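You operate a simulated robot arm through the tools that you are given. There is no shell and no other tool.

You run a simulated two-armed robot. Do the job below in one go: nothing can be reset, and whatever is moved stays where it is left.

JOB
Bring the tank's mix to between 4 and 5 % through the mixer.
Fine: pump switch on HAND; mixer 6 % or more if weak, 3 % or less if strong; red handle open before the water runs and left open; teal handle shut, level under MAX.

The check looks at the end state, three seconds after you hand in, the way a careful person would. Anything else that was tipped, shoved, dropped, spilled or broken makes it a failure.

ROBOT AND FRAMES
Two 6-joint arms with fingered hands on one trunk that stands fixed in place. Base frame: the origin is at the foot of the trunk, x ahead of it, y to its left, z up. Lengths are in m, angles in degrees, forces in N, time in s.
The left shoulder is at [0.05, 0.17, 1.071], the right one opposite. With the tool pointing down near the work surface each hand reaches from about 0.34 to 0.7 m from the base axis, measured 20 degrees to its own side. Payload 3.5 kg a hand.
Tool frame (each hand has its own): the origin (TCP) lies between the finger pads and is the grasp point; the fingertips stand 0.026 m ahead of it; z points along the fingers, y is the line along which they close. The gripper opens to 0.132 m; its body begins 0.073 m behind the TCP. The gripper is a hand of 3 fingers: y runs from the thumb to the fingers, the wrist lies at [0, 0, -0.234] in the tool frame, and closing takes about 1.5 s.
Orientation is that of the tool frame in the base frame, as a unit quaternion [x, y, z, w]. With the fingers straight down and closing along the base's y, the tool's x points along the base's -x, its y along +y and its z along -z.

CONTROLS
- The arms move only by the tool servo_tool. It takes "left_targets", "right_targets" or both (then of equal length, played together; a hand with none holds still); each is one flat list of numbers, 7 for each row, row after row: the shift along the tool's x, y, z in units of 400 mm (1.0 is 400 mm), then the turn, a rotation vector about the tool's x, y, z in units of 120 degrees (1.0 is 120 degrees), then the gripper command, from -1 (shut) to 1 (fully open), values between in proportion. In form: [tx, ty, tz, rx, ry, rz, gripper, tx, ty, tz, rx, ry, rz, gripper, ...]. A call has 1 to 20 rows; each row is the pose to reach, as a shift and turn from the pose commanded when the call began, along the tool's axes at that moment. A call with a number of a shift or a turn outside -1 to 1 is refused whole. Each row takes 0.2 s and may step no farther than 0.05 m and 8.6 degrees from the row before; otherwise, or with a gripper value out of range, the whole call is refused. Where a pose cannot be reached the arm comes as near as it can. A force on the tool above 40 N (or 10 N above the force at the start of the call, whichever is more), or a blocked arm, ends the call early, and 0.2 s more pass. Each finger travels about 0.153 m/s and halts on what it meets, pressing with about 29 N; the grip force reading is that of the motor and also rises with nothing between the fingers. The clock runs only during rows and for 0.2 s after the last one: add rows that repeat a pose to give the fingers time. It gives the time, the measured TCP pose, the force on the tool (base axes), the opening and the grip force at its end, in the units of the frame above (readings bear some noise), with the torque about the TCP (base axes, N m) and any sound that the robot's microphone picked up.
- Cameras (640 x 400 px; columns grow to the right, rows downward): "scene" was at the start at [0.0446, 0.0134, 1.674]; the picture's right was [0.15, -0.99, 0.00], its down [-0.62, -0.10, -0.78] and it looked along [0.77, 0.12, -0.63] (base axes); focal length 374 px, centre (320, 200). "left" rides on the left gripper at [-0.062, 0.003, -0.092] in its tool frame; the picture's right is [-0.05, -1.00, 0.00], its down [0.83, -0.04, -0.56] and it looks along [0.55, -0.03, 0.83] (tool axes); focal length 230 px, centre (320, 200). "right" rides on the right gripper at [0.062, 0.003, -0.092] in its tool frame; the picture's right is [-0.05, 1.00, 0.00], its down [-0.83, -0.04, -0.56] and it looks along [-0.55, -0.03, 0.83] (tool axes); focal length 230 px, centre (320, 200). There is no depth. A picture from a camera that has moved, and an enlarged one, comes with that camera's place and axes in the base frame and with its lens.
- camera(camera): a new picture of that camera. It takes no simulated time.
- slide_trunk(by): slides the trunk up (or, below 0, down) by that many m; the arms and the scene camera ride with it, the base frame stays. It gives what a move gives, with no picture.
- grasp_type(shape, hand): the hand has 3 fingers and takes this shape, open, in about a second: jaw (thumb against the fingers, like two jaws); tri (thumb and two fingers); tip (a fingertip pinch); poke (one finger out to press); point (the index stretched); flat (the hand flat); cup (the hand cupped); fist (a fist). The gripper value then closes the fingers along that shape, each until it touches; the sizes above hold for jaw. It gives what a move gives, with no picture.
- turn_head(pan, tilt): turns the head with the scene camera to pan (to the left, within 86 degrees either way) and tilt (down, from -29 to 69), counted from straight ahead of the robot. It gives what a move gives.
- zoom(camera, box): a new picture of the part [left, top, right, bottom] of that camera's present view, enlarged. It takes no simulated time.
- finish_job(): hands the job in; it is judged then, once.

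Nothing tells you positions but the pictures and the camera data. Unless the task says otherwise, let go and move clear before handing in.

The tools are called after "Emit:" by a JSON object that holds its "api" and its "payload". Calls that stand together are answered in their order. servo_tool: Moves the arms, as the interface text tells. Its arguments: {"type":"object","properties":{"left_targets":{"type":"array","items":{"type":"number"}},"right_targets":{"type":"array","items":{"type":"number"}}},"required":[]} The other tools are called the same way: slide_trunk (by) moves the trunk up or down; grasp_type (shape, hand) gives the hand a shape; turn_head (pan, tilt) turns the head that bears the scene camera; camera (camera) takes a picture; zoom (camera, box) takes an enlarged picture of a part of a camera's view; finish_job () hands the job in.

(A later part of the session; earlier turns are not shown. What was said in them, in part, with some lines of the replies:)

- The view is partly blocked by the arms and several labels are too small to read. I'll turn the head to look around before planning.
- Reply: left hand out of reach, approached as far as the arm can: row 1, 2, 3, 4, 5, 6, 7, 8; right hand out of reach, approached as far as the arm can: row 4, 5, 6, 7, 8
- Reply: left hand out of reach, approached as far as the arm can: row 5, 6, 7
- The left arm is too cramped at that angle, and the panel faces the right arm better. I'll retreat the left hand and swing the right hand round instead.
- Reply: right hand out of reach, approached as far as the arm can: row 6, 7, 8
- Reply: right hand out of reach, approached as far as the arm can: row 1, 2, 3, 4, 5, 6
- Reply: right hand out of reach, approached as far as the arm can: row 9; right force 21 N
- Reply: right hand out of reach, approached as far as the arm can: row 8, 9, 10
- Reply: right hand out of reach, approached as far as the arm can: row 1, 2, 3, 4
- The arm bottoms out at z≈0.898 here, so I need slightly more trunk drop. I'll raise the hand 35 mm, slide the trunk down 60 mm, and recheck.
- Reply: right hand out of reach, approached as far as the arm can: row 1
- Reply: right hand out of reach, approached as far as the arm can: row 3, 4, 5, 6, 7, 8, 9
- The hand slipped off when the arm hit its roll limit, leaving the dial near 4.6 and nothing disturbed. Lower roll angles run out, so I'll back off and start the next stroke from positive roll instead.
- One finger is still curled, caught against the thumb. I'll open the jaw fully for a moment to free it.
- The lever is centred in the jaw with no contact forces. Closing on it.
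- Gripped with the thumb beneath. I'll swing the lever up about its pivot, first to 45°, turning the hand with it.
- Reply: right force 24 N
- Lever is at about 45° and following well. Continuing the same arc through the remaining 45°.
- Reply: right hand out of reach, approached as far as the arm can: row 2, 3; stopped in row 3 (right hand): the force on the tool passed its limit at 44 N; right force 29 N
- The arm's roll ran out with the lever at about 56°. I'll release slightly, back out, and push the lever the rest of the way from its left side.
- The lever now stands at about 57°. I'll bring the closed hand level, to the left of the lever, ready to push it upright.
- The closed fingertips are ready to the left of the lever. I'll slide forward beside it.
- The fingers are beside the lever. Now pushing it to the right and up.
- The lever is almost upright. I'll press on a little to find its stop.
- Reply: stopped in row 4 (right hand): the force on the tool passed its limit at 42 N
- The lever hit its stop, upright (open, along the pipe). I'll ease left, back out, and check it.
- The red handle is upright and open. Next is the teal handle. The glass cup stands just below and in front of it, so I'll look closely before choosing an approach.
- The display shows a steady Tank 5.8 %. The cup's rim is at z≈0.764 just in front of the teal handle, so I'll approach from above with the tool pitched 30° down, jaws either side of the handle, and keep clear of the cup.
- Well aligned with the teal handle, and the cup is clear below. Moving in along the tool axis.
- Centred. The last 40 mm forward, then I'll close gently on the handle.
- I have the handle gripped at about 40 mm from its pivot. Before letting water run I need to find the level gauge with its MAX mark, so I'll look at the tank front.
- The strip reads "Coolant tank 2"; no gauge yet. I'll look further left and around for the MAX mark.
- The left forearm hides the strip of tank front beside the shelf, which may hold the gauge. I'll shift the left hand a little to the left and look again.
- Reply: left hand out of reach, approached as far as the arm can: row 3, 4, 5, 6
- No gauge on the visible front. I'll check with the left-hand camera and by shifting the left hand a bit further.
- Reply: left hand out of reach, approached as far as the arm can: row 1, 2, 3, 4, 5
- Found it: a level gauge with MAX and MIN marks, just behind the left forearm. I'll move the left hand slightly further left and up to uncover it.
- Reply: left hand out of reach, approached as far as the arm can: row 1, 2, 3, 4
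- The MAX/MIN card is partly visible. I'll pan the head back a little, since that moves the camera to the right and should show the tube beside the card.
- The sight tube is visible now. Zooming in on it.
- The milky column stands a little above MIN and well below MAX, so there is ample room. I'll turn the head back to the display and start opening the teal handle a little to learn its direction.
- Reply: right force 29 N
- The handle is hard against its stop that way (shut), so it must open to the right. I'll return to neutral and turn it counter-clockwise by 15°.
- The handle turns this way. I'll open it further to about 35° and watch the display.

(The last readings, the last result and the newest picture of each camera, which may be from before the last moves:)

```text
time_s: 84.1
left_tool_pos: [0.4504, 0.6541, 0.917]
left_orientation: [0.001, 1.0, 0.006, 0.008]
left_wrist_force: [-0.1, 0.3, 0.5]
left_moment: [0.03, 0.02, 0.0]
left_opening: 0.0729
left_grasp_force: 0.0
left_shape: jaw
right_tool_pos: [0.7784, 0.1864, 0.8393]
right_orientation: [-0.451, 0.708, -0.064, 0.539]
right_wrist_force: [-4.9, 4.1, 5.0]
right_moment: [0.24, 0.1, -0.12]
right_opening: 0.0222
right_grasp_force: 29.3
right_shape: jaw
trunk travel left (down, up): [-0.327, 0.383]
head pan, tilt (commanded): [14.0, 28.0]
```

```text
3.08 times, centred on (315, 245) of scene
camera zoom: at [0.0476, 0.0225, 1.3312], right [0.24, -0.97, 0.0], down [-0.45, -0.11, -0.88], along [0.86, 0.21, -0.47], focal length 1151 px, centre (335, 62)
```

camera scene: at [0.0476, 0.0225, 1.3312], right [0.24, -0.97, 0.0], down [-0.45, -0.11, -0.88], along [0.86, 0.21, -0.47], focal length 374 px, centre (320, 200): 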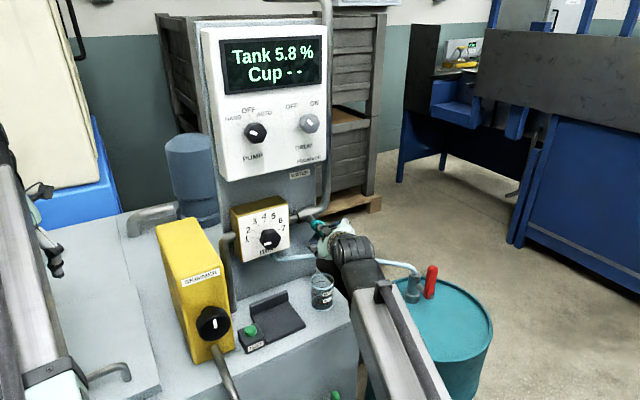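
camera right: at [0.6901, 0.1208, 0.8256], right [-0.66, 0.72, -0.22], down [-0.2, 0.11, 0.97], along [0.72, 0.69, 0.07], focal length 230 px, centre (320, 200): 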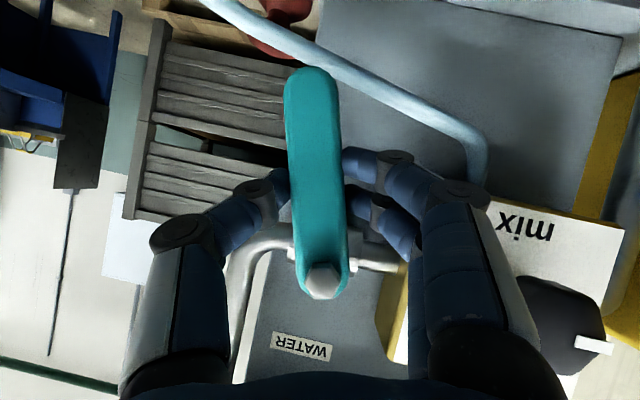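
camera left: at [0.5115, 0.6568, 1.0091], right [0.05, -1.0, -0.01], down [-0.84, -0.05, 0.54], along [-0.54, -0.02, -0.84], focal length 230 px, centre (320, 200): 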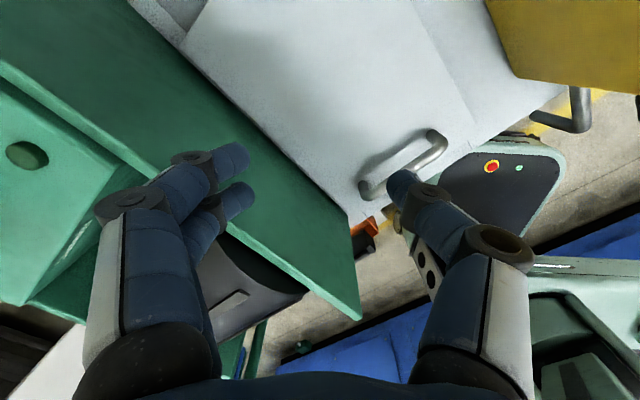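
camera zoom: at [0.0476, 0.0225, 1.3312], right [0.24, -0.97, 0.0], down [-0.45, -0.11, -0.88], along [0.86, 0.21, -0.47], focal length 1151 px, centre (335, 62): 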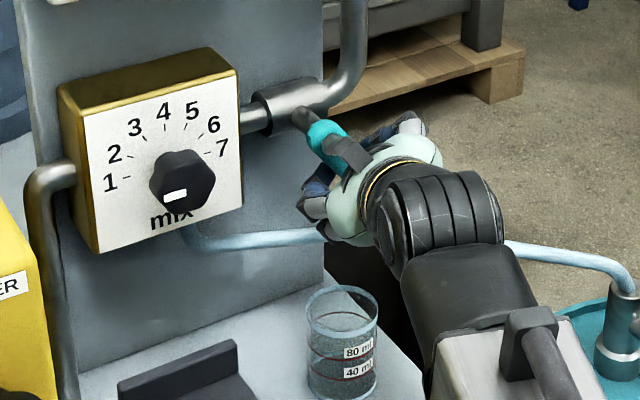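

It's at about 35° and still 5.8 %. I'll open a bit more and wait a moment to see whether the reading moves.

Emit:
{"api": "servo_tool", "payload": {"right_targets": [-0.0007, -0.0131, -0.0004, 0.0313, 0, -0.0541, -1, -0.003, -0.026, -0.0017, 0.0625, 0, -0.1083, -1, -0.003, -0.026, -0.0017, 0.0625, 0, -0.1083, -1]}}

Emit:
{"api": "camera", "payload": {"camera": "scene"}}

Emit:
{"api": "zoom", "payload": {"camera": "scene", "box": [230, 180, 400, 310]}}

```text
time_s: 84.9
left_tool_pos: [0.4498, 0.6548, 0.9171]
left_orientation: [0.0, 1.0, 0.006, 0.008]
left_wrist_force: [0.3, -0.1, 1.1]
left_moment: [0.01, 0.02, -0.03]
left_opening: 0.0731
left_grasp_force: 0.1
left_shape: jaw
right_tool_pos: [0.7856, 0.1824, 0.8452]
right_orientation: [-0.491, 0.647, -0.171, 0.558]
right_wrist_force: [-3.1, 10.2, 7.8]
right_moment: [0.34, -0.04, 0.0]
right_opening: 0.0223
right_grasp_force: 28.7
right_shape: jaw
trunk travel left (down, up): [-0.327, 0.383]
head pan, tilt (commanded): [14.0, 28.0]
```

```text
taken
camera scene: at [0.0475, 0.0229, 1.3312], right [0.24, -0.97, 0.0], down [-0.45, -0.11, -0.88], along [0.86, 0.21, -0.47], focal length 374 px, centre (320, 200)
```

scene: 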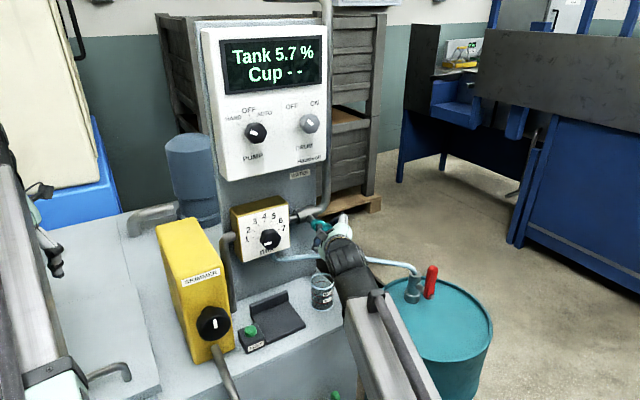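

```text
3.08 times, centred on (315, 245) of scene
camera zoom: at [0.0475, 0.0229, 1.3312], right [0.24, -0.97, 0.0], down [-0.45, -0.11, -0.88], along [0.86, 0.21, -0.47], focal length 1151 px, centre (335, 62)
```

zoom: 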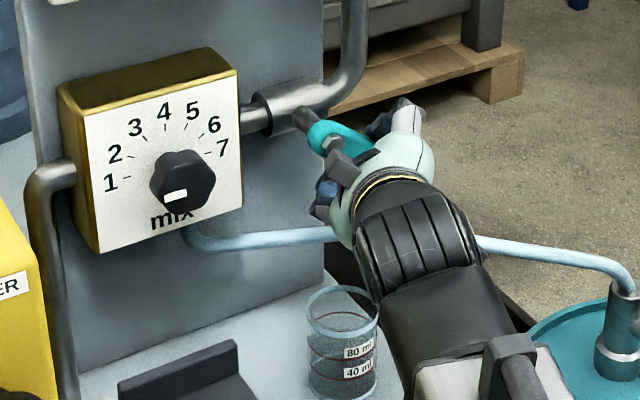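

The reading has dropped to 5.7 %, so the diluted mix is flowing. I'll hold here and time the rate.

Emit:
{"api": "servo_tool", "payload": {"right_targets": [0, 0, 0, 0, 0, 0, -1, 0, 0, 0, 0, 0, 0, -1, 0, 0, 0, 0, 0, 0, -1, 0, 0, 0, 0, 0, 0, -1, 0, 0, 0, 0, 0, 0, -1, 0, 0, 0, 0, 0, 0, -1, 0, 0, 0, 0, 0, 0, -1, 0, 0, 0, 0, 0, 0, -1, 0, 0, 0, 0, 0, 0, -1, 0, 0, 0, 0, 0, 0, -1]}}

Emit:
{"api": "zoom", "payload": {"camera": "scene", "box": [200, 20, 340, 120]}}

```text
time_s: 87.1
left_tool_pos: [0.4493, 0.6544, 0.9171]
left_orientation: [0.0, 1.0, 0.007, 0.008]
left_wrist_force: [-0.1, 0.1, 1.2]
left_moment: [-0.02, -0.02, 0.03]
left_opening: 0.073
left_grasp_force: 0.0
left_shape: jaw
right_tool_pos: [0.7833, 0.1826, 0.8464]
right_orientation: [-0.491, 0.648, -0.17, 0.557]
right_wrist_force: [-2.3, 15.3, 12.6]
right_moment: [0.34, -0.11, 0.02]
right_opening: 0.0223
right_grasp_force: 28.2
right_shape: jaw
trunk travel left (down, up): [-0.327, 0.383]
head pan, tilt (commanded): [14.0, 28.0]
```

```text
4.00 times, centred on (270, 70) of scene
camera zoom: at [0.0473, 0.0232, 1.3312], right [0.24, -0.97, 0.0], down [-0.45, -0.11, -0.88], along [0.86, 0.21, -0.47], focal length 1497 px, centre (520, 720)
```

zoom: 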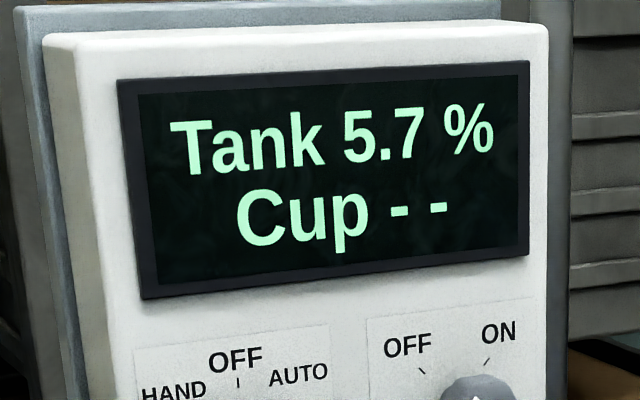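

Still 5.7 % after 2 s, so the rate is modest. Holding another 4 s.

Emit:
{"api": "servo_tool", "payload": {"right_targets": [0, 0, 0, 0, 0, 0, -1, 0, 0, 0, 0, 0, 0, -1, 0, 0, 0, 0, 0, 0, -1, 0, 0, 0, 0, 0, 0, -1, 0, 0, 0, 0, 0, 0, -1, 0, 0, 0, 0, 0, 0, -1, 0, 0, 0, 0, 0, 0, -1, 0, 0, 0, 0, 0, 0, -1, 0, 0, 0, 0, 0, 0, -1, 0, 0, 0, 0, 0, 0, -1, 0, 0, 0, 0, 0, 0, -1, 0, 0, 0, 0, 0, 0, -1, 0, 0, 0, 0, 0, 0, -1, 0, 0, 0, 0, 0, 0, -1, 0, 0, 0, 0, 0, 0, -1, 0, 0, 0, 0, 0, 0, -1, 0, 0, 0, 0, 0, 0, -1, 0, 0, 0, 0, 0, 0, -1, 0, 0, 0, 0, 0, 0, -1, 0, 0, 0, 0, 0, 0, -1]}}

Emit:
{"api": "zoom", "payload": {"camera": "scene", "box": [200, 20, 340, 120]}}

Emit:
{"api": "zoom", "payload": {"camera": "scene", "box": [230, 180, 400, 310]}}

```text
time_s: 91.3
left_tool_pos: [0.4498, 0.6539, 0.9161]
left_orientation: [0.0, 1.0, 0.007, 0.007]
left_wrist_force: [0.3, 1.0, 0.1]
left_moment: [0.01, -0.01, 0.01]
left_opening: 0.0731
left_grasp_force: 0.0
left_shape: jaw
right_tool_pos: [0.7848, 0.1818, 0.8455]
right_orientation: [-0.491, 0.648, -0.17, 0.557]
right_wrist_force: [-1.4, 15.5, 13.7]
right_moment: [0.36, -0.13, 0.07]
right_opening: 0.0222
right_grasp_force: 28.8
right_shape: jaw
trunk travel left (down, up): [-0.327, 0.383]
head pan, tilt (commanded): [14.0, 28.0]
```

```text
4.00 times, centred on (270, 70) of scene
camera zoom: at [0.0472, 0.0232, 1.3312], right [0.24, -0.97, 0.0], down [-0.45, -0.11, -0.88], along [0.86, 0.21, -0.47], focal length 1497 px, centre (520, 720)
```

zoom: 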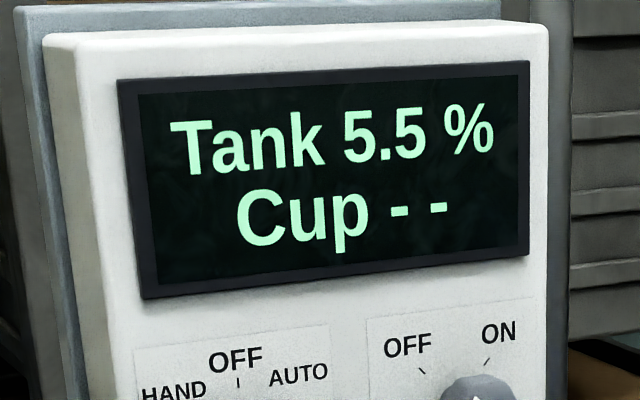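

```text
3.08 times, centred on (315, 245) of scene
camera zoom: at [0.0472, 0.0232, 1.3312], right [0.24, -0.97, 0.0], down [-0.45, -0.11, -0.88], along [0.86, 0.21, -0.47], focal length 1151 px, centre (335, 62)
```

zoom: 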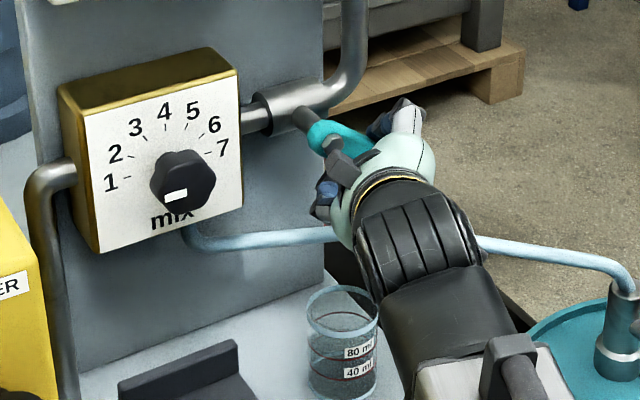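

5.5 % now: about 0.05 %/s. I'll keep holding and check again.

Emit:
{"api": "servo_tool", "payload": {"right_targets": [0, 0, 0, 0, 0, 0, -1, 0, 0, 0, 0, 0, 0, -1, 0, 0, 0, 0, 0, 0, -1, 0, 0, 0, 0, 0, 0, -1, 0, 0, 0, 0, 0, 0, -1, 0, 0, 0, 0, 0, 0, -1, 0, 0, 0, 0, 0, 0, -1, 0, 0, 0, 0, 0, 0, -1, 0, 0, 0, 0, 0, 0, -1, 0, 0, 0, 0, 0, 0, -1, 0, 0, 0, 0, 0, 0, -1, 0, 0, 0, 0, 0, 0, -1, 0, 0, 0, 0, 0, 0, -1, 0, 0, 0, 0, 0, 0, -1, 0, 0, 0, 0, 0, 0, -1, 0, 0, 0, 0, 0, 0, -1, 0, 0, 0, 0, 0, 0, -1, 0, 0, 0, 0, 0, 0, -1, 0, 0, 0, 0, 0, 0, -1, 0, 0, 0, 0, 0, 0, -1]}}

Emit:
{"api": "zoom", "payload": {"camera": "scene", "box": [200, 20, 340, 120]}}

```text
time_s: 95.5
left_tool_pos: [0.4498, 0.6541, 0.9174]
left_orientation: [0.0, 1.0, 0.007, 0.008]
left_wrist_force: [-0.2, -0.4, -0.2]
left_moment: [-0.03, 0.01, -0.02]
left_opening: 0.0733
left_grasp_force: 0.0
left_shape: jaw
right_tool_pos: [0.7843, 0.1816, 0.8458]
right_orientation: [-0.491, 0.648, -0.17, 0.557]
right_wrist_force: [-0.7, 15.9, 13.6]
right_moment: [0.38, -0.11, 0.06]
right_opening: 0.0222
right_grasp_force: 29.3
right_shape: jaw
trunk travel left (down, up): [-0.327, 0.383]
head pan, tilt (commanded): [14.0, 28.0]
```

```text
4.00 times, centred on (270, 70) of scene
camera zoom: at [0.0472, 0.0232, 1.3312], right [0.24, -0.97, 0.0], down [-0.45, -0.11, -0.88], along [0.86, 0.21, -0.47], focal length 1497 px, centre (520, 720)
```

zoom: 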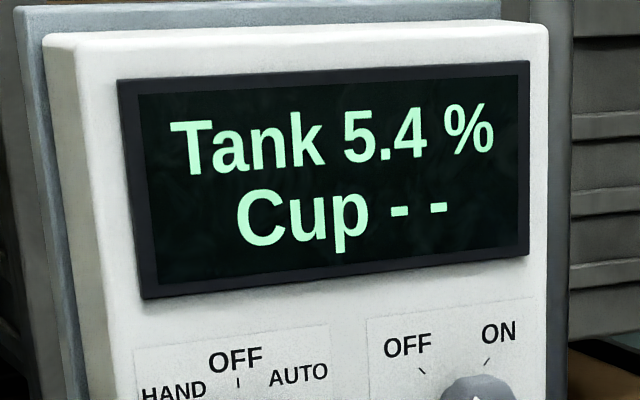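

5.4 %. Continuing to hold.

Emit:
{"api": "servo_tool", "payload": {"right_targets": [0, 0, 0, 0, 0, 0, -1, 0, 0, 0, 0, 0, 0, -1, 0, 0, 0, 0, 0, 0, -1, 0, 0, 0, 0, 0, 0, -1, 0, 0, 0, 0, 0, 0, -1, 0, 0, 0, 0, 0, 0, -1, 0, 0, 0, 0, 0, 0, -1, 0, 0, 0, 0, 0, 0, -1, 0, 0, 0, 0, 0, 0, -1, 0, 0, 0, 0, 0, 0, -1, 0, 0, 0, 0, 0, 0, -1, 0, 0, 0, 0, 0, 0, -1, 0, 0, 0, 0, 0, 0, -1, 0, 0, 0, 0, 0, 0, -1, 0, 0, 0, 0, 0, 0, -1, 0, 0, 0, 0, 0, 0, -1, 0, 0, 0, 0, 0, 0, -1, 0, 0, 0, 0, 0, 0, -1, 0, 0, 0, 0, 0, 0, -1, 0, 0, 0, 0, 0, 0, -1]}}

Emit:
{"api": "zoom", "payload": {"camera": "scene", "box": [200, 20, 340, 120]}}

Emit:
{"api": "turn_head", "payload": {"pan": 5, "tilt": 52}}

Emit:
{"api": "zoom", "payload": {"camera": "scene", "box": [80, 255, 200, 375]}}

Emit:
{"api": "camera", "payload": {"camera": "scene"}}

Emit:
{"api": "turn_head", "payload": {"pan": 14, "tilt": 28}}

Emit:
{"api": "zoom", "payload": {"camera": "scene", "box": [200, 20, 340, 120]}}

```text
time_s: 99.7
left_tool_pos: [0.4508, 0.655, 0.9161]
left_orientation: [0.001, 1.0, 0.007, 0.008]
left_wrist_force: [-0.7, 0.3, 0.2]
left_moment: [0.01, 0.01, 0.01]
left_opening: 0.073
left_grasp_force: 0.0
left_shape: jaw
right_tool_pos: [0.7855, 0.1814, 0.8456]
right_orientation: [-0.491, 0.648, -0.17, 0.558]
right_wrist_force: [-1.0, 15.0, 13.4]
right_moment: [0.38, -0.12, 0.09]
right_opening: 0.022
right_grasp_force: 28.3
right_shape: jaw
trunk travel left (down, up): [-0.327, 0.383]
head pan, tilt (commanded): [14.0, 28.0]
```

```text
4.00 times, centred on (270, 70) of scene
camera zoom: at [0.0472, 0.0232, 1.3312], right [0.24, -0.97, 0.0], down [-0.45, -0.11, -0.88], along [0.86, 0.21, -0.47], focal length 1497 px, centre (520, 720)
```

zoom: 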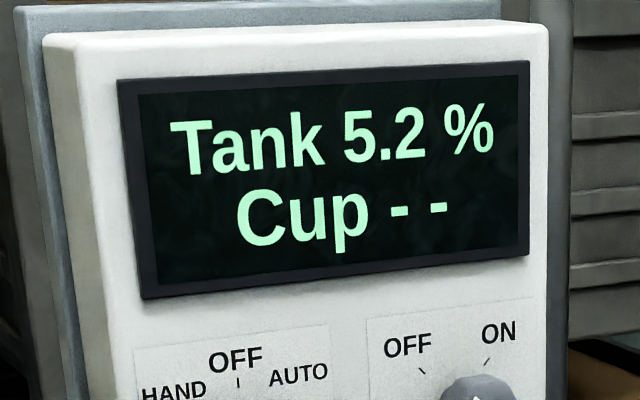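

```text
time_s: 100.6
left_tool_pos: [0.4483, 0.6548, 0.9163]
left_orientation: [0.0, 1.0, 0.006, 0.008]
left_wrist_force: [0.0, 0.1, -0.4]
left_moment: [0.06, 0.03, -0.01]
left_opening: 0.073
left_grasp_force: 0.1
left_shape: jaw
right_tool_pos: [0.7851, 0.1812, 0.8456]
right_orientation: [-0.491, 0.648, -0.17, 0.557]
right_wrist_force: [-1.4, 15.0, 12.7]
right_moment: [0.33, -0.09, 0.06]
right_opening: 0.0221
right_grasp_force: 29.0
right_shape: jaw
trunk travel left (down, up): [-0.327, 0.383]
head pan, tilt (commanded): [5.0, 52.0]
```

```text
3.33 times, centred on (140, 315) of scene
camera zoom: at [0.0336, 0.0077, 1.2959], right [0.09, -1.0, 0.0], down [-0.78, -0.07, -0.62], along [0.61, 0.05, -0.79], focal length 1247 px, centre (920, -183)
```

zoom: 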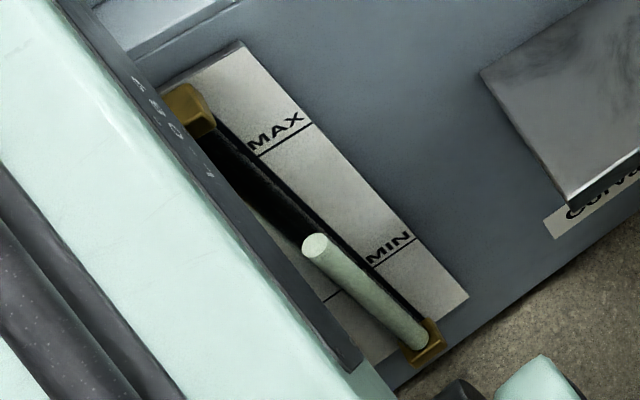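

```text
taken
camera scene: at [0.0336, 0.0077, 1.2959], right [0.09, -1.0, 0.0], down [-0.78, -0.07, -0.62], along [0.61, 0.05, -0.79], focal length 374 px, centre (320, 200)
```

scene: 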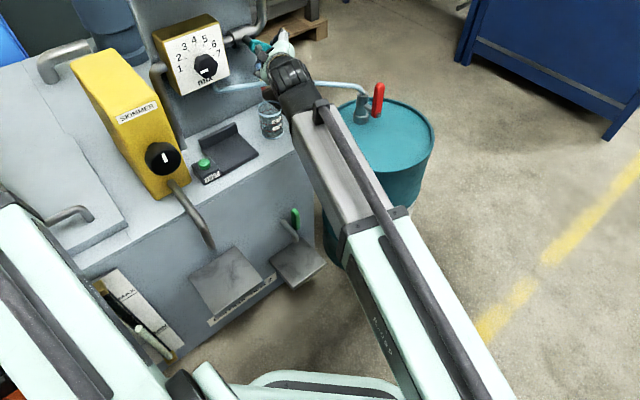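

```text
time_s: 101.4
left_tool_pos: [0.4501, 0.6553, 0.9164]
left_orientation: [0.0, 1.0, 0.007, 0.008]
left_wrist_force: [0.4, 0.2, -0.3]
left_moment: [0.01, 0.03, 0.01]
left_opening: 0.073
left_grasp_force: 0.1
left_shape: jaw
right_tool_pos: [0.7848, 0.1816, 0.8465]
right_orientation: [-0.491, 0.648, -0.171, 0.557]
right_wrist_force: [-1.0, 14.4, 12.9]
right_moment: [0.35, -0.09, 0.04]
right_opening: 0.0223
right_grasp_force: 29.0
right_shape: jaw
trunk travel left (down, up): [-0.327, 0.383]
head pan, tilt (commanded): [14.0, 28.0]
```

```text
4.00 times, centred on (270, 70) of scene
camera zoom: at [0.0472, 0.0232, 1.3311], right [0.24, -0.97, 0.0], down [-0.46, -0.11, -0.88], along [0.86, 0.21, -0.47], focal length 1497 px, centre (520, 720)
```

zoom: 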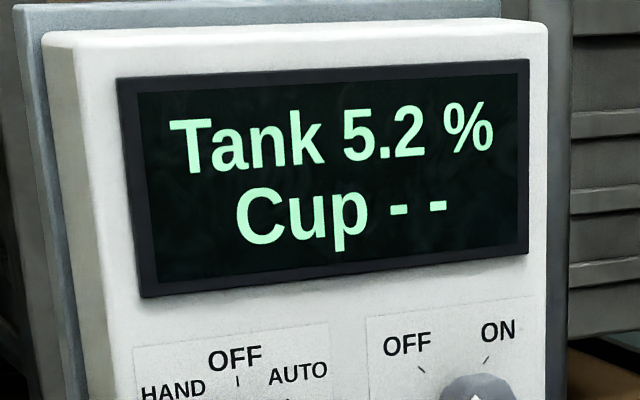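

5.2 %, and the level has risen only modestly, still well below MAX. Holding on.

Emit:
{"api": "servo_tool", "payload": {"right_targets": [0, 0, 0, 0, 0, 0, -1, 0, 0, 0, 0, 0, 0, -1, 0, 0, 0, 0, 0, 0, -1, 0, 0, 0, 0, 0, 0, -1, 0, 0, 0, 0, 0, 0, -1, 0, 0, 0, 0, 0, 0, -1, 0, 0, 0, 0, 0, 0, -1, 0, 0, 0, 0, 0, 0, -1, 0, 0, 0, 0, 0, 0, -1, 0, 0, 0, 0, 0, 0, -1, 0, 0, 0, 0, 0, 0, -1, 0, 0, 0, 0, 0, 0, -1, 0, 0, 0, 0, 0, 0, -1, 0, 0, 0, 0, 0, 0, -1, 0, 0, 0, 0, 0, 0, -1, 0, 0, 0, 0, 0, 0, -1, 0, 0, 0, 0, 0, 0, -1, 0, 0, 0, 0, 0, 0, -1, 0, 0, 0, 0, 0, 0, -1, 0, 0, 0, 0, 0, 0, -1]}}

Emit:
{"api": "zoom", "payload": {"camera": "scene", "box": [200, 20, 340, 120]}}

```text
time_s: 105.6
left_tool_pos: [0.45, 0.655, 0.9161]
left_orientation: [0.0, 1.0, 0.007, 0.007]
left_wrist_force: [-0.1, -0.2, 0.9]
left_moment: [0.0, 0.01, -0.03]
left_opening: 0.0731
left_grasp_force: 0.1
left_shape: jaw
right_tool_pos: [0.7841, 0.1825, 0.8471]
right_orientation: [-0.49, 0.648, -0.17, 0.557]
right_wrist_force: [-0.6, 14.5, 13.5]
right_moment: [0.36, -0.12, 0.07]
right_opening: 0.0221
right_grasp_force: 28.9
right_shape: jaw
trunk travel left (down, up): [-0.327, 0.383]
head pan, tilt (commanded): [14.0, 28.0]
```

```text
4.00 times, centred on (270, 70) of scene
camera zoom: at [0.0472, 0.0232, 1.3312], right [0.24, -0.97, 0.0], down [-0.45, -0.11, -0.88], along [0.86, 0.21, -0.47], focal length 1497 px, centre (520, 720)
```

zoom: 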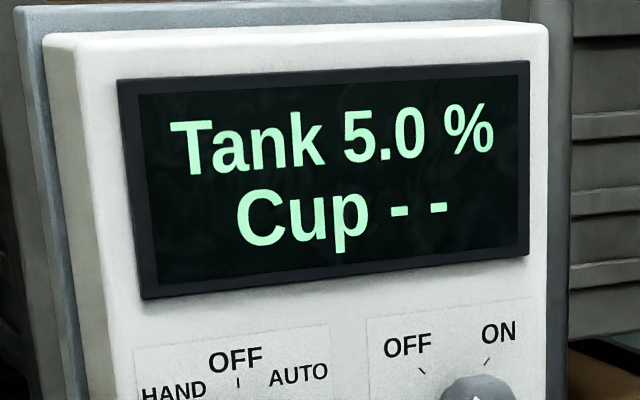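

5.0 %. Two more holds should bring it to about 4.7.

Emit:
{"api": "servo_tool", "payload": {"right_targets": [0, 0, 0, 0, 0, 0, -1, 0, 0, 0, 0, 0, 0, -1, 0, 0, 0, 0, 0, 0, -1, 0, 0, 0, 0, 0, 0, -1, 0, 0, 0, 0, 0, 0, -1, 0, 0, 0, 0, 0, 0, -1, 0, 0, 0, 0, 0, 0, -1, 0, 0, 0, 0, 0, 0, -1, 0, 0, 0, 0, 0, 0, -1, 0, 0, 0, 0, 0, 0, -1, 0, 0, 0, 0, 0, 0, -1, 0, 0, 0, 0, 0, 0, -1, 0, 0, 0, 0, 0, 0, -1, 0, 0, 0, 0, 0, 0, -1, 0, 0, 0, 0, 0, 0, -1, 0, 0, 0, 0, 0, 0, -1, 0, 0, 0, 0, 0, 0, -1, 0, 0, 0, 0, 0, 0, -1, 0, 0, 0, 0, 0, 0, -1, 0, 0, 0, 0, 0, 0, -1]}}

Emit:
{"api": "zoom", "payload": {"camera": "scene", "box": [200, 20, 340, 120]}}

```text
time_s: 109.8
left_tool_pos: [0.4513, 0.6547, 0.9173]
left_orientation: [0.0, 1.0, 0.007, 0.008]
left_wrist_force: [-0.6, 0.0, -0.5]
left_moment: [-0.02, 0.03, 0.03]
left_opening: 0.0732
left_grasp_force: 0.0
left_shape: jaw
right_tool_pos: [0.7838, 0.182, 0.8463]
right_orientation: [-0.491, 0.648, -0.17, 0.557]
right_wrist_force: [-2.4, 15.4, 12.4]
right_moment: [0.34, -0.13, 0.06]
right_opening: 0.0223
right_grasp_force: 29.4
right_shape: jaw
trunk travel left (down, up): [-0.327, 0.383]
head pan, tilt (commanded): [14.0, 28.0]
```

```text
4.00 times, centred on (270, 70) of scene
camera zoom: at [0.0472, 0.0232, 1.3312], right [0.24, -0.97, 0.0], down [-0.45, -0.11, -0.88], along [0.86, 0.21, -0.47], focal length 1497 px, centre (520, 720)
```

zoom: 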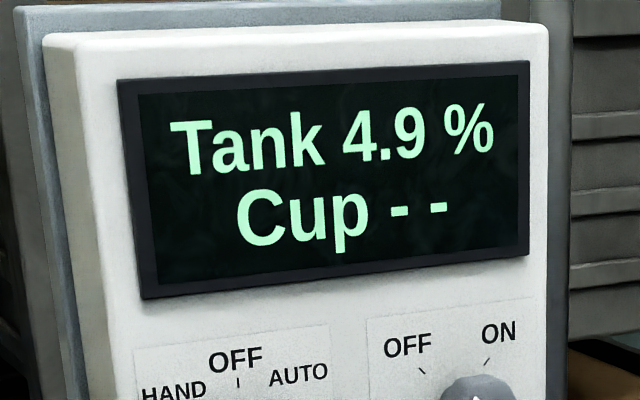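

4.9 %. I'll hold on toward the middle of the band.

Emit:
{"api": "servo_tool", "payload": {"right_targets": [0, 0, 0, 0, 0, 0, -1, 0, 0, 0, 0, 0, 0, -1, 0, 0, 0, 0, 0, 0, -1, 0, 0, 0, 0, 0, 0, -1, 0, 0, 0, 0, 0, 0, -1, 0, 0, 0, 0, 0, 0, -1, 0, 0, 0, 0, 0, 0, -1, 0, 0, 0, 0, 0, 0, -1, 0, 0, 0, 0, 0, 0, -1, 0, 0, 0, 0, 0, 0, -1, 0, 0, 0, 0, 0, 0, -1, 0, 0, 0, 0, 0, 0, -1, 0, 0, 0, 0, 0, 0, -1, 0, 0, 0, 0, 0, 0, -1, 0, 0, 0, 0, 0, 0, -1, 0, 0, 0, 0, 0, 0, -1, 0, 0, 0, 0, 0, 0, -1, 0, 0, 0, 0, 0, 0, -1, 0, 0, 0, 0, 0, 0, -1, 0, 0, 0, 0, 0, 0, -1]}}

Emit:
{"api": "zoom", "payload": {"camera": "scene", "box": [200, 20, 340, 120]}}

```text
time_s: 114.0
left_tool_pos: [0.451, 0.6547, 0.9168]
left_orientation: [0.0, 1.0, 0.007, 0.007]
left_wrist_force: [-0.1, 0.8, -0.2]
left_moment: [0.0, -0.03, -0.01]
left_opening: 0.0734
left_grasp_force: 0.0
left_shape: jaw
right_tool_pos: [0.7842, 0.1813, 0.8463]
right_orientation: [-0.491, 0.648, -0.17, 0.557]
right_wrist_force: [-1.8, 14.9, 12.0]
right_moment: [0.34, -0.07, 0.05]
right_opening: 0.0223
right_grasp_force: 28.3
right_shape: jaw
trunk travel left (down, up): [-0.327, 0.383]
head pan, tilt (commanded): [14.0, 28.0]
```

```text
4.00 times, centred on (270, 70) of scene
camera zoom: at [0.0472, 0.0232, 1.3312], right [0.24, -0.97, 0.0], down [-0.45, -0.11, -0.88], along [0.86, 0.21, -0.47], focal length 1497 px, centre (520, 720)
```

zoom: 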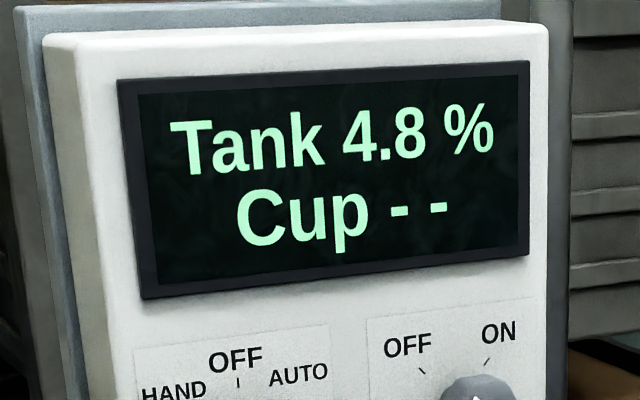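

4.8 %. One more hold for margin, then I'll shut the teal handle.

Emit:
{"api": "servo_tool", "payload": {"right_targets": [0, 0, 0, 0, 0, 0, -1, 0, 0, 0, 0, 0, 0, -1, 0, 0, 0, 0, 0, 0, -1, 0, 0, 0, 0, 0, 0, -1, 0, 0, 0, 0, 0, 0, -1, 0, 0, 0, 0, 0, 0, -1, 0, 0, 0, 0, 0, 0, -1, 0, 0, 0, 0, 0, 0, -1, 0, 0, 0, 0, 0, 0, -1, 0, 0, 0, 0, 0, 0, -1, 0, 0, 0, 0, 0, 0, -1, 0, 0, 0, 0, 0, 0, -1, 0, 0, 0, 0, 0, 0, -1, 0, 0, 0, 0, 0, 0, -1, 0, 0, 0, 0, 0, 0, -1, 0, 0, 0, 0, 0, 0, -1, 0, 0, 0, 0, 0, 0, -1, 0, 0, 0, 0, 0, 0, -1, 0, 0, 0, 0, 0, 0, -1, 0, 0, 0, 0, 0, 0, -1]}}

Emit:
{"api": "zoom", "payload": {"camera": "scene", "box": [200, 20, 340, 120]}}

```text
time_s: 118.2
left_tool_pos: [0.4506, 0.6549, 0.9171]
left_orientation: [0.001, 1.0, 0.008, 0.008]
left_wrist_force: [-0.5, 0.1, 0.1]
left_moment: [0.04, -0.01, -0.01]
left_opening: 0.073
left_grasp_force: 0.1
left_shape: jaw
right_tool_pos: [0.7846, 0.181, 0.8454]
right_orientation: [-0.492, 0.648, -0.17, 0.556]
right_wrist_force: [-0.8, 13.6, 11.9]
right_moment: [0.35, -0.11, 0.09]
right_opening: 0.0223
right_grasp_force: 28.6
right_shape: jaw
trunk travel left (down, up): [-0.327, 0.383]
head pan, tilt (commanded): [14.0, 28.0]
```

```text
4.00 times, centred on (270, 70) of scene
camera zoom: at [0.0473, 0.0232, 1.3312], right [0.24, -0.97, 0.0], down [-0.45, -0.11, -0.88], along [0.86, 0.21, -0.47], focal length 1497 px, centre (520, 720)
```

zoom: 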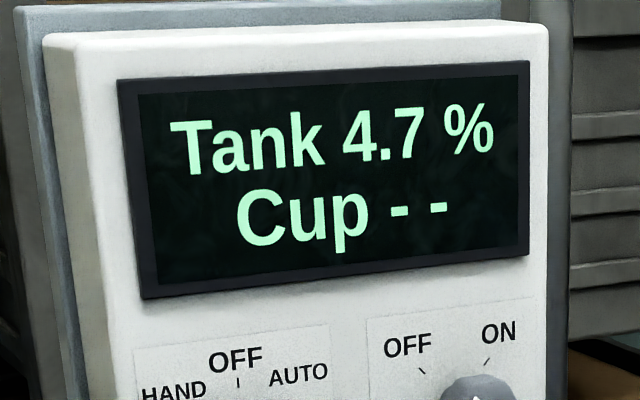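

4.7 %: right in the band and still settling. Shutting the teal handle now by turning it back down to its stop.

Emit:
{"api": "servo_tool", "payload": {"right_targets": [-0.0007, 0.0131, -0.0004, -0.0313, 0, 0.0541, -1, -0.003, 0.026, -0.0017, -0.0625, 0, 0.1083, -1, -0.0066, 0.0385, -0.0038, -0.0938, 0, 0.1624, -1, -0.0117, 0.0503, -0.0067, -0.125, 0, 0.2165, -1, -0.018, 0.0612, -0.0104, -0.1563, 0, 0.2706, -1, -0.0255, 0.0711, -0.0147, -0.1875, 0, 0.3248, -1, -0.0311, 0.077, -0.018, -0.2083, 0, 0.3608, -1, -0.0371, 0.0823, -0.0214, -0.2292, 0, 0.3969, -1]}}

Emit:
{"api": "camera", "payload": {"camera": "scene"}}

Emit:
{"api": "zoom", "payload": {"camera": "scene", "box": [230, 180, 400, 310]}}

Emit:
{"api": "camera", "payload": {"camera": "right"}}

```text
time_s: 120.0
left_tool_pos: [0.4499, 0.6551, 0.9162]
left_orientation: [0.0, 1.0, 0.007, 0.008]
left_wrist_force: [0.1, -0.1, -0.3]
left_moment: [0.01, 0.01, -0.01]
left_opening: 0.0733
left_grasp_force: 0.2
left_shape: jaw
right_tool_pos: [0.7619, 0.2038, 0.8312]
right_orientation: [-0.304, 0.811, 0.222, 0.448]
right_wrist_force: [10.9, 2.0, 9.5]
right_moment: [-0.02, -0.16, -0.18]
right_opening: 0.0217
right_grasp_force: 29.1
right_shape: jaw
trunk travel left (down, up): [-0.327, 0.383]
head pan, tilt (commanded): [14.0, 28.0]
```

```text
taken
camera scene: at [0.0486, 0.0221, 1.3311], right [0.24, -0.97, 0.0], down [-0.46, -0.11, -0.88], along [0.86, 0.21, -0.47], focal length 374 px, centre (320, 200)
```

scene: 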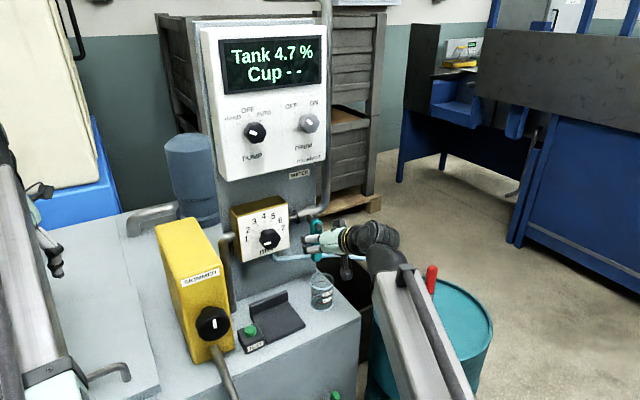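

```text
3.08 times, centred on (315, 245) of scene
camera zoom: at [0.0486, 0.0221, 1.3311], right [0.24, -0.97, 0.0], down [-0.46, -0.11, -0.88], along [0.86, 0.21, -0.47], focal length 1151 px, centre (335, 62)
```

zoom: 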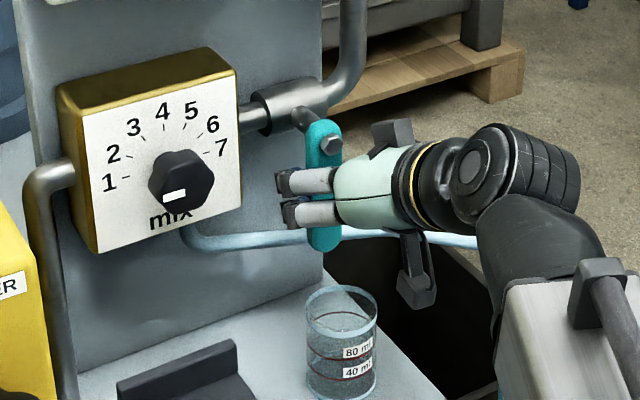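

```text
taken
camera right: at [0.6809, 0.1296, 0.8247], right [-0.67, 0.73, 0.13], down [0.04, -0.14, 0.99], along [0.74, 0.67, 0.06], focal length 230 px, centre (320, 200)
```

right: 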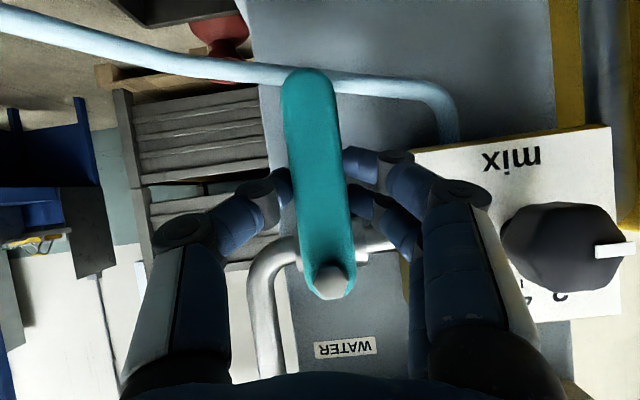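

The handle hangs straight down again. I'll press 6° more to be sure it's firmly at its shut stop.

Emit:
{"api": "servo_tool", "payload": {"right_targets": [-0.0002, 0.0053, -0.0001, -0.0125, 0, 0.0217, -1, -0.0005, 0.0105, -0.0003, -0.025, 0, 0.0433, -1, -0.0005, 0.0105, -0.0003, -0.025, 0, 0.0433, -1]}}

Emit:
{"api": "zoom", "payload": {"camera": "scene", "box": [230, 180, 400, 310]}}

Emit:
{"api": "zoom", "payload": {"camera": "scene", "box": [200, 20, 340, 120]}}

```text
time_s: 120.8
left_tool_pos: [0.452, 0.6527, 0.9156]
left_orientation: [0.0, 1.0, 0.009, 0.006]
left_wrist_force: [0.1, -0.3, 0.0]
left_moment: [-0.03, 0.02, 0.03]
left_opening: 0.0729
left_grasp_force: 0.1
left_shape: jaw
right_tool_pos: [0.7609, 0.2055, 0.8308]
right_orientation: [-0.277, 0.817, 0.262, 0.431]
right_wrist_force: [19.5, -10.5, 7.2]
right_moment: [-0.63, -0.69, -0.46]
right_opening: 0.0226
right_grasp_force: 28.5
right_shape: jaw
trunk travel left (down, up): [-0.327, 0.383]
head pan, tilt (commanded): [14.0, 28.0]
```

```text
3.08 times, centred on (315, 245) of scene
camera zoom: at [0.0495, 0.0211, 1.3311], right [0.24, -0.97, 0.0], down [-0.46, -0.11, -0.88], along [0.86, 0.21, -0.47], focal length 1151 px, centre (335, 62)
```

zoom: 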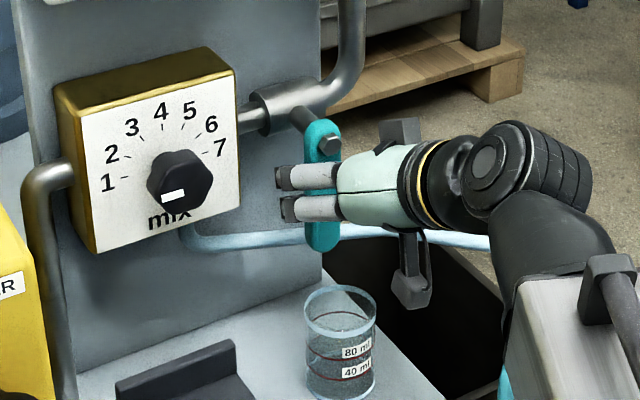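

```text
4.00 times, centred on (270, 70) of scene
camera zoom: at [0.0495, 0.0211, 1.3311], right [0.24, -0.97, 0.0], down [-0.46, -0.11, -0.88], along [0.86, 0.21, -0.47], focal length 1497 px, centre (520, 720)
```

zoom: 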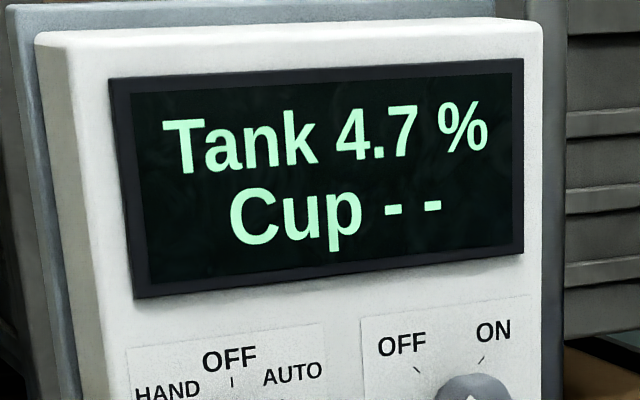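

The torque rises at the stop: the teal handle is firmly shut, with the tank at 4.7 %. I'll release and back straight out, up and away from the cup.

Emit:
{"api": "servo_tool", "payload": {"right_targets": [0, 0, 0, 0, 0, 0, -0.6, 0, 0, 0, 0, 0, 0, -0.2, 0, 0, 0, 0, 0, 0, -0.15, 0, 0, -0.06, 0, 0, 0, -0.15, 0, 0, -0.15, 0, 0, 0, -0.15, 0, 0, -0.25, 0, 0, 0, -0.15, 0, 0, -0.35, 0, 0, 0, -0.15]}}

Emit:
{"api": "camera", "payload": {"camera": "scene"}}

Emit:
{"api": "zoom", "payload": {"camera": "scene", "box": [230, 180, 400, 310]}}

Emit:
{"api": "camera", "payload": {"camera": "right"}}

```text
time_s: 122.4
left_tool_pos: [0.4511, 0.6542, 0.9164]
left_orientation: [-0.001, 1.0, 0.006, 0.008]
left_wrist_force: [0.8, 0.1, -0.7]
left_moment: [0.0, 0.0, 0.0]
left_opening: 0.0732
left_grasp_force: 0.0
left_shape: jaw
right_tool_pos: [0.6801, 0.1146, 0.8998]
right_orientation: [-0.278, 0.818, 0.262, 0.429]
right_wrist_force: [-0.2, -0.3, -0.2]
right_moment: [-0.01, 0.01, -0.02]
right_opening: 0.056
right_grasp_force: 0.0
right_shape: jaw
trunk travel left (down, up): [-0.327, 0.383]
head pan, tilt (commanded): [14.0, 28.0]
```

```text
taken
camera scene: at [0.0485, 0.0222, 1.3311], right [0.24, -0.97, 0.0], down [-0.46, -0.11, -0.88], along [0.86, 0.21, -0.47], focal length 374 px, centre (320, 200)
```

scene: 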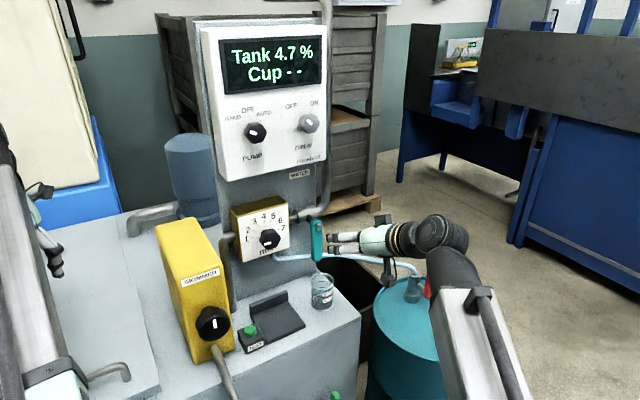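

```text
3.08 times, centred on (315, 245) of scene
camera zoom: at [0.0485, 0.0222, 1.3311], right [0.24, -0.97, 0.0], down [-0.46, -0.11, -0.88], along [0.86, 0.21, -0.47], focal length 1151 px, centre (335, 62)
```

zoom: 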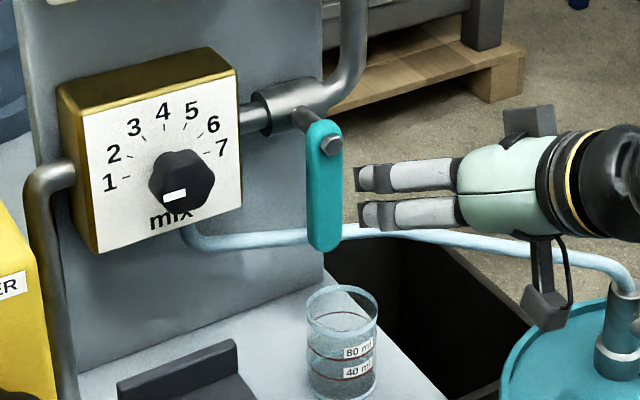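

```text
taken
camera right: at [0.5986, 0.0409, 0.8935], right [-0.66, 0.72, 0.23], down [0.12, -0.21, 0.97], along [0.75, 0.66, 0.06], focal length 230 px, centre (320, 200)
```

right: 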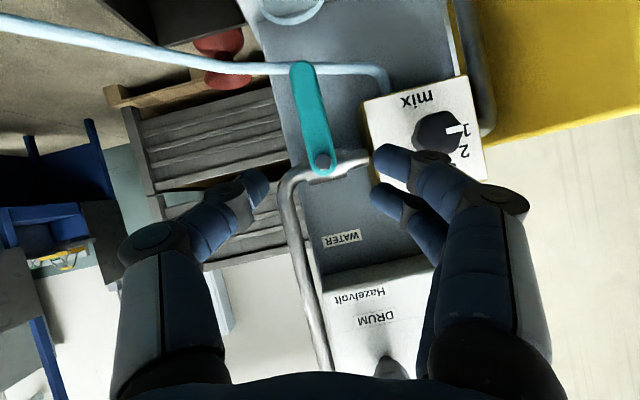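

The teal handle hangs shut, the mixer shows about 1.2 and the tank 4.7 %. I'll draw the right hand well clear and check that the reading and level are steady.

Emit:
{"api": "servo_tool", "payload": {"right_targets": [0.02, -0.0333, -0.0775, 0, 0, 0, -0.15, 0.04, -0.0665, -0.155, 0, 0, 0, -0.15, 0.06, -0.0998, -0.2325, 0, 0, 0, -0.15, 0.08, -0.133, -0.31, 0, 0, 0, -0.15, 0.0998, -0.1663, -0.3875, 0, 0, 0, -0.15, 0.0998, -0.1663, -0.3875, 0, 0, 0, -0.15, 0.0998, -0.1663, -0.3875, 0, 0, 0, -0.15, 0.0998, -0.1663, -0.3875, 0, 0, 0, -0.15, 0.0998, -0.1663, -0.3875, 0, 0, 0, -0.15, 0.0998, -0.1663, -0.3875, 0, 0, 0, -0.15]}}

Emit:
{"api": "camera", "payload": {"camera": "scene"}}

Emit:
{"api": "zoom", "payload": {"camera": "scene", "box": [200, 20, 340, 160]}}

Emit:
{"api": "turn_head", "payload": {"pan": 5, "tilt": 52}}

Emit:
{"api": "camera", "payload": {"camera": "scene"}}

Emit:
{"api": "zoom", "payload": {"camera": "scene", "box": [80, 255, 200, 375]}}

```text
time_s: 124.6
left_tool_pos: [0.4519, 0.6542, 0.9169]
left_orientation: [0.0, 1.0, 0.007, 0.008]
left_wrist_force: [0.0, -0.5, -0.7]
left_moment: [0.0, -0.03, 0.01]
left_opening: 0.073
left_grasp_force: 0.1
left_shape: jaw
right_tool_pos: [0.6214, -0.0456, 0.9274]
right_orientation: [-0.278, 0.818, 0.262, 0.43]
right_wrist_force: [-0.1, -0.2, 0.4]
right_moment: [-0.02, 0.03, 0.02]
right_opening: 0.0556
right_grasp_force: 0.1
right_shape: jaw
trunk travel left (down, up): [-0.327, 0.383]
head pan, tilt (commanded): [14.0, 28.0]
```

```text
taken
camera scene: at [0.0485, 0.0222, 1.3311], right [0.24, -0.97, 0.0], down [-0.46, -0.11, -0.88], along [0.86, 0.21, -0.47], focal length 374 px, centre (320, 200)
```

scene: 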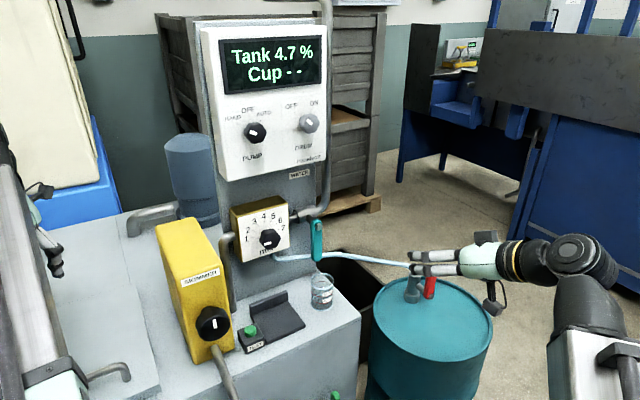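

```text
2.86 times, centred on (270, 90) of scene
camera zoom: at [0.0485, 0.0222, 1.3311], right [0.24, -0.97, 0.0], down [-0.46, -0.11, -0.88], along [0.86, 0.21, -0.47], focal length 1069 px, centre (463, 514)
```

zoom: 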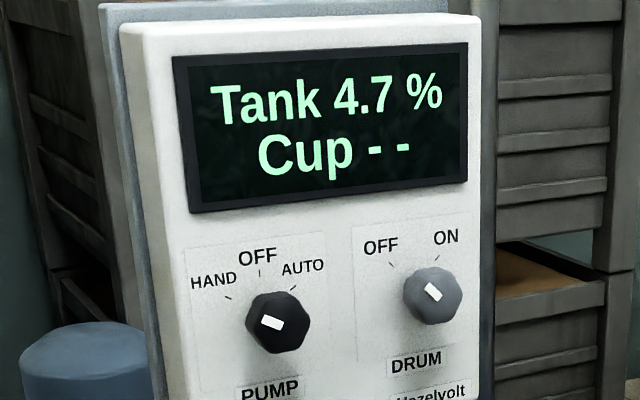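

```text
time_s: 125.5
left_tool_pos: [0.4506, 0.6543, 0.9178]
left_orientation: [-0.001, 1.0, 0.007, 0.008]
left_wrist_force: [-0.9, -0.6, 0.0]
left_moment: [-0.02, -0.02, -0.02]
left_opening: 0.0734
left_grasp_force: 0.0
left_shape: jaw
right_tool_pos: [0.6202, -0.0454, 0.927]
right_orientation: [-0.278, 0.818, 0.262, 0.43]
right_wrist_force: [0.2, -1.2, -0.3]
right_moment: [-0.03, -0.02, -0.01]
right_opening: 0.0556
right_grasp_force: 0.0
right_shape: jaw
trunk travel left (down, up): [-0.327, 0.383]
head pan, tilt (commanded): [5.0, 52.0]
```

```text
taken
camera scene: at [0.0349, 0.0067, 1.2958], right [0.09, -1.0, 0.0], down [-0.78, -0.07, -0.62], along [0.61, 0.05, -0.79], focal length 374 px, centre (320, 200)
```

scene: 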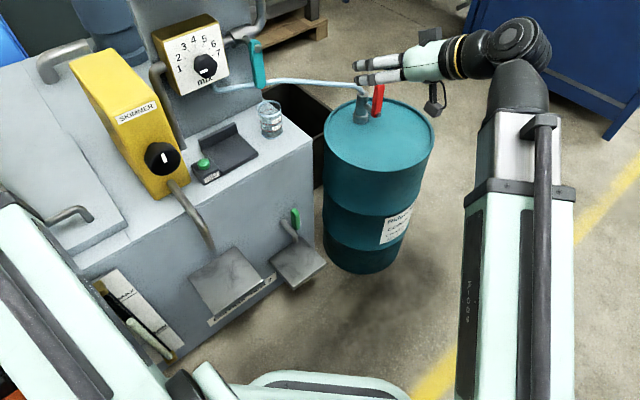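

```text
3.33 times, centred on (140, 315) of scene
camera zoom: at [0.0349, 0.0067, 1.2958], right [0.09, -1.0, 0.0], down [-0.78, -0.07, -0.62], along [0.61, 0.05, -0.79], focal length 1247 px, centre (920, -183)
```

zoom: 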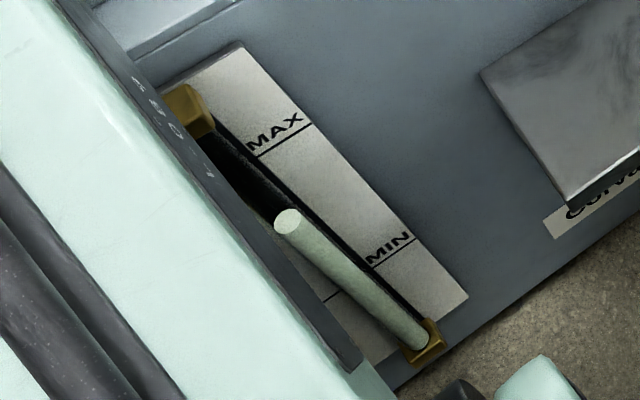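

Everything looks steady: Tank 4.7 %, level between MIN and MAX, pump on HAND. One last close look at the handles, dial and cup before handing in.

Emit:
{"api": "zoom", "payload": {"camera": "scene", "box": [150, 0, 440, 180]}}

Emit:
{"api": "turn_head", "payload": {"pan": 14, "tilt": 28}}

Emit:
{"api": "zoom", "payload": {"camera": "scene", "box": [200, 20, 460, 330]}}

Emit:
{"api": "camera", "payload": {"camera": "left"}}

```text
2.21 times, centred on (295, 90) of scene
camera zoom: at [0.0349, 0.0067, 1.2958], right [0.09, -1.0, 0.0], down [-0.78, -0.07, -0.62], along [0.61, 0.05, -0.79], focal length 826 px, centre (375, 443)
```

zoom: 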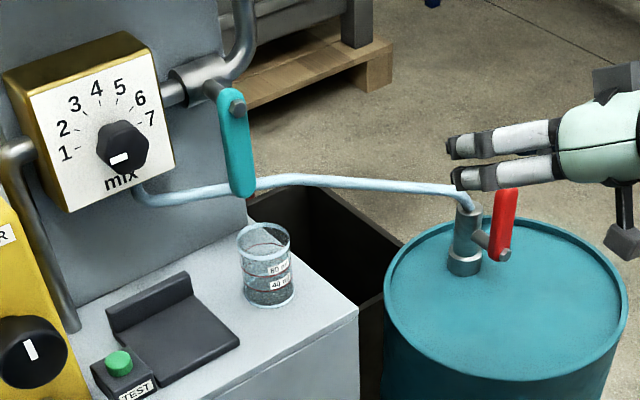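

```text
time_s: 126.4
left_tool_pos: [0.4508, 0.6544, 0.9174]
left_orientation: [0.0, 1.0, 0.008, 0.008]
left_wrist_force: [0.1, 0.2, 0.1]
left_moment: [0.0, 0.04, 0.0]
left_opening: 0.0733
left_grasp_force: 0.1
left_shape: jaw
right_tool_pos: [0.6208, -0.0468, 0.928]
right_orientation: [-0.278, 0.818, 0.262, 0.43]
right_wrist_force: [1.0, -0.5, -0.3]
right_moment: [0.01, 0.03, 0.03]
right_opening: 0.0556
right_grasp_force: 0.0
right_shape: jaw
trunk travel left (down, up): [-0.327, 0.383]
head pan, tilt (commanded): [14.0, 28.0]
```

```text
1.29 times, centred on (330, 175) of scene
camera zoom: at [0.0485, 0.0222, 1.331], right [0.24, -0.97, 0.0], down [-0.46, -0.11, -0.88], along [0.86, 0.21, -0.47], focal length 483 px, centre (307, 232)
```

zoom: 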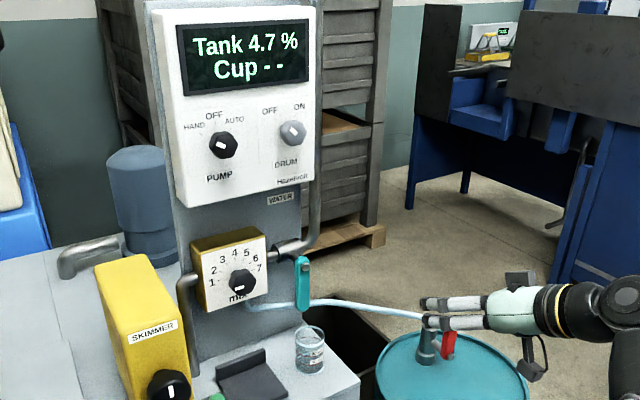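

```text
taken
camera left: at [0.5112, 0.6562, 1.0098], right [0.05, -1.0, -0.01], down [-0.84, -0.05, 0.54], along [-0.54, -0.02, -0.84], focal length 230 px, centre (320, 200)
```

left: 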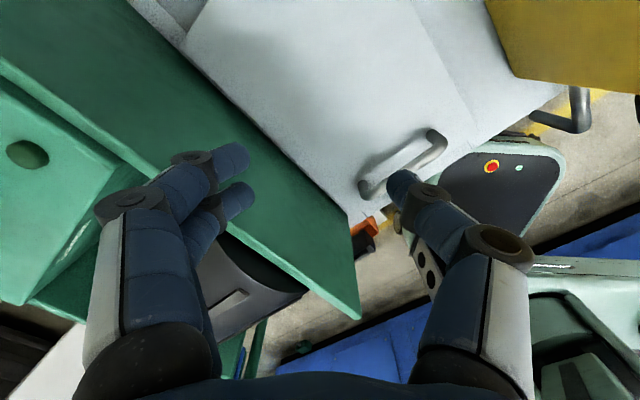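

The tank reads a steady 4.7 % with the pump on HAND and the mixer near 1. The red handle is upright (open), the teal handle hangs shut, the level is below MAX, the cup is untouched and both hands are clear. Handing in.

Emit:
{"api": "finish_job", "payload": {}}

```text
The job is handed in.
```

I diluted the tank from 5.8 % to 4.7 % through the mixer and handed the job in. The display reading held at 4.7 % after the water was shut off.

- **Pump:** it is on HAND.
- **Mixer:** the mix was strong, so I turned the dial down to a little above 1 %, well under the 3 % limit.
- **Red handle:** I opened it before any water ran, and it is still open.
- **Teal handle:** it is shut, pressed firmly against its stop.
- **Level:** it stands between MIN and MAX.

On the first try at turning the mixer dial, my hand slipped off it when the arm reached its limit. I finished the turn with fresh grips and saw nothing disturbed.

I went by the tank display and did not check it against a cup sample. The cup is untouched, and both hands are clear of the equipment.
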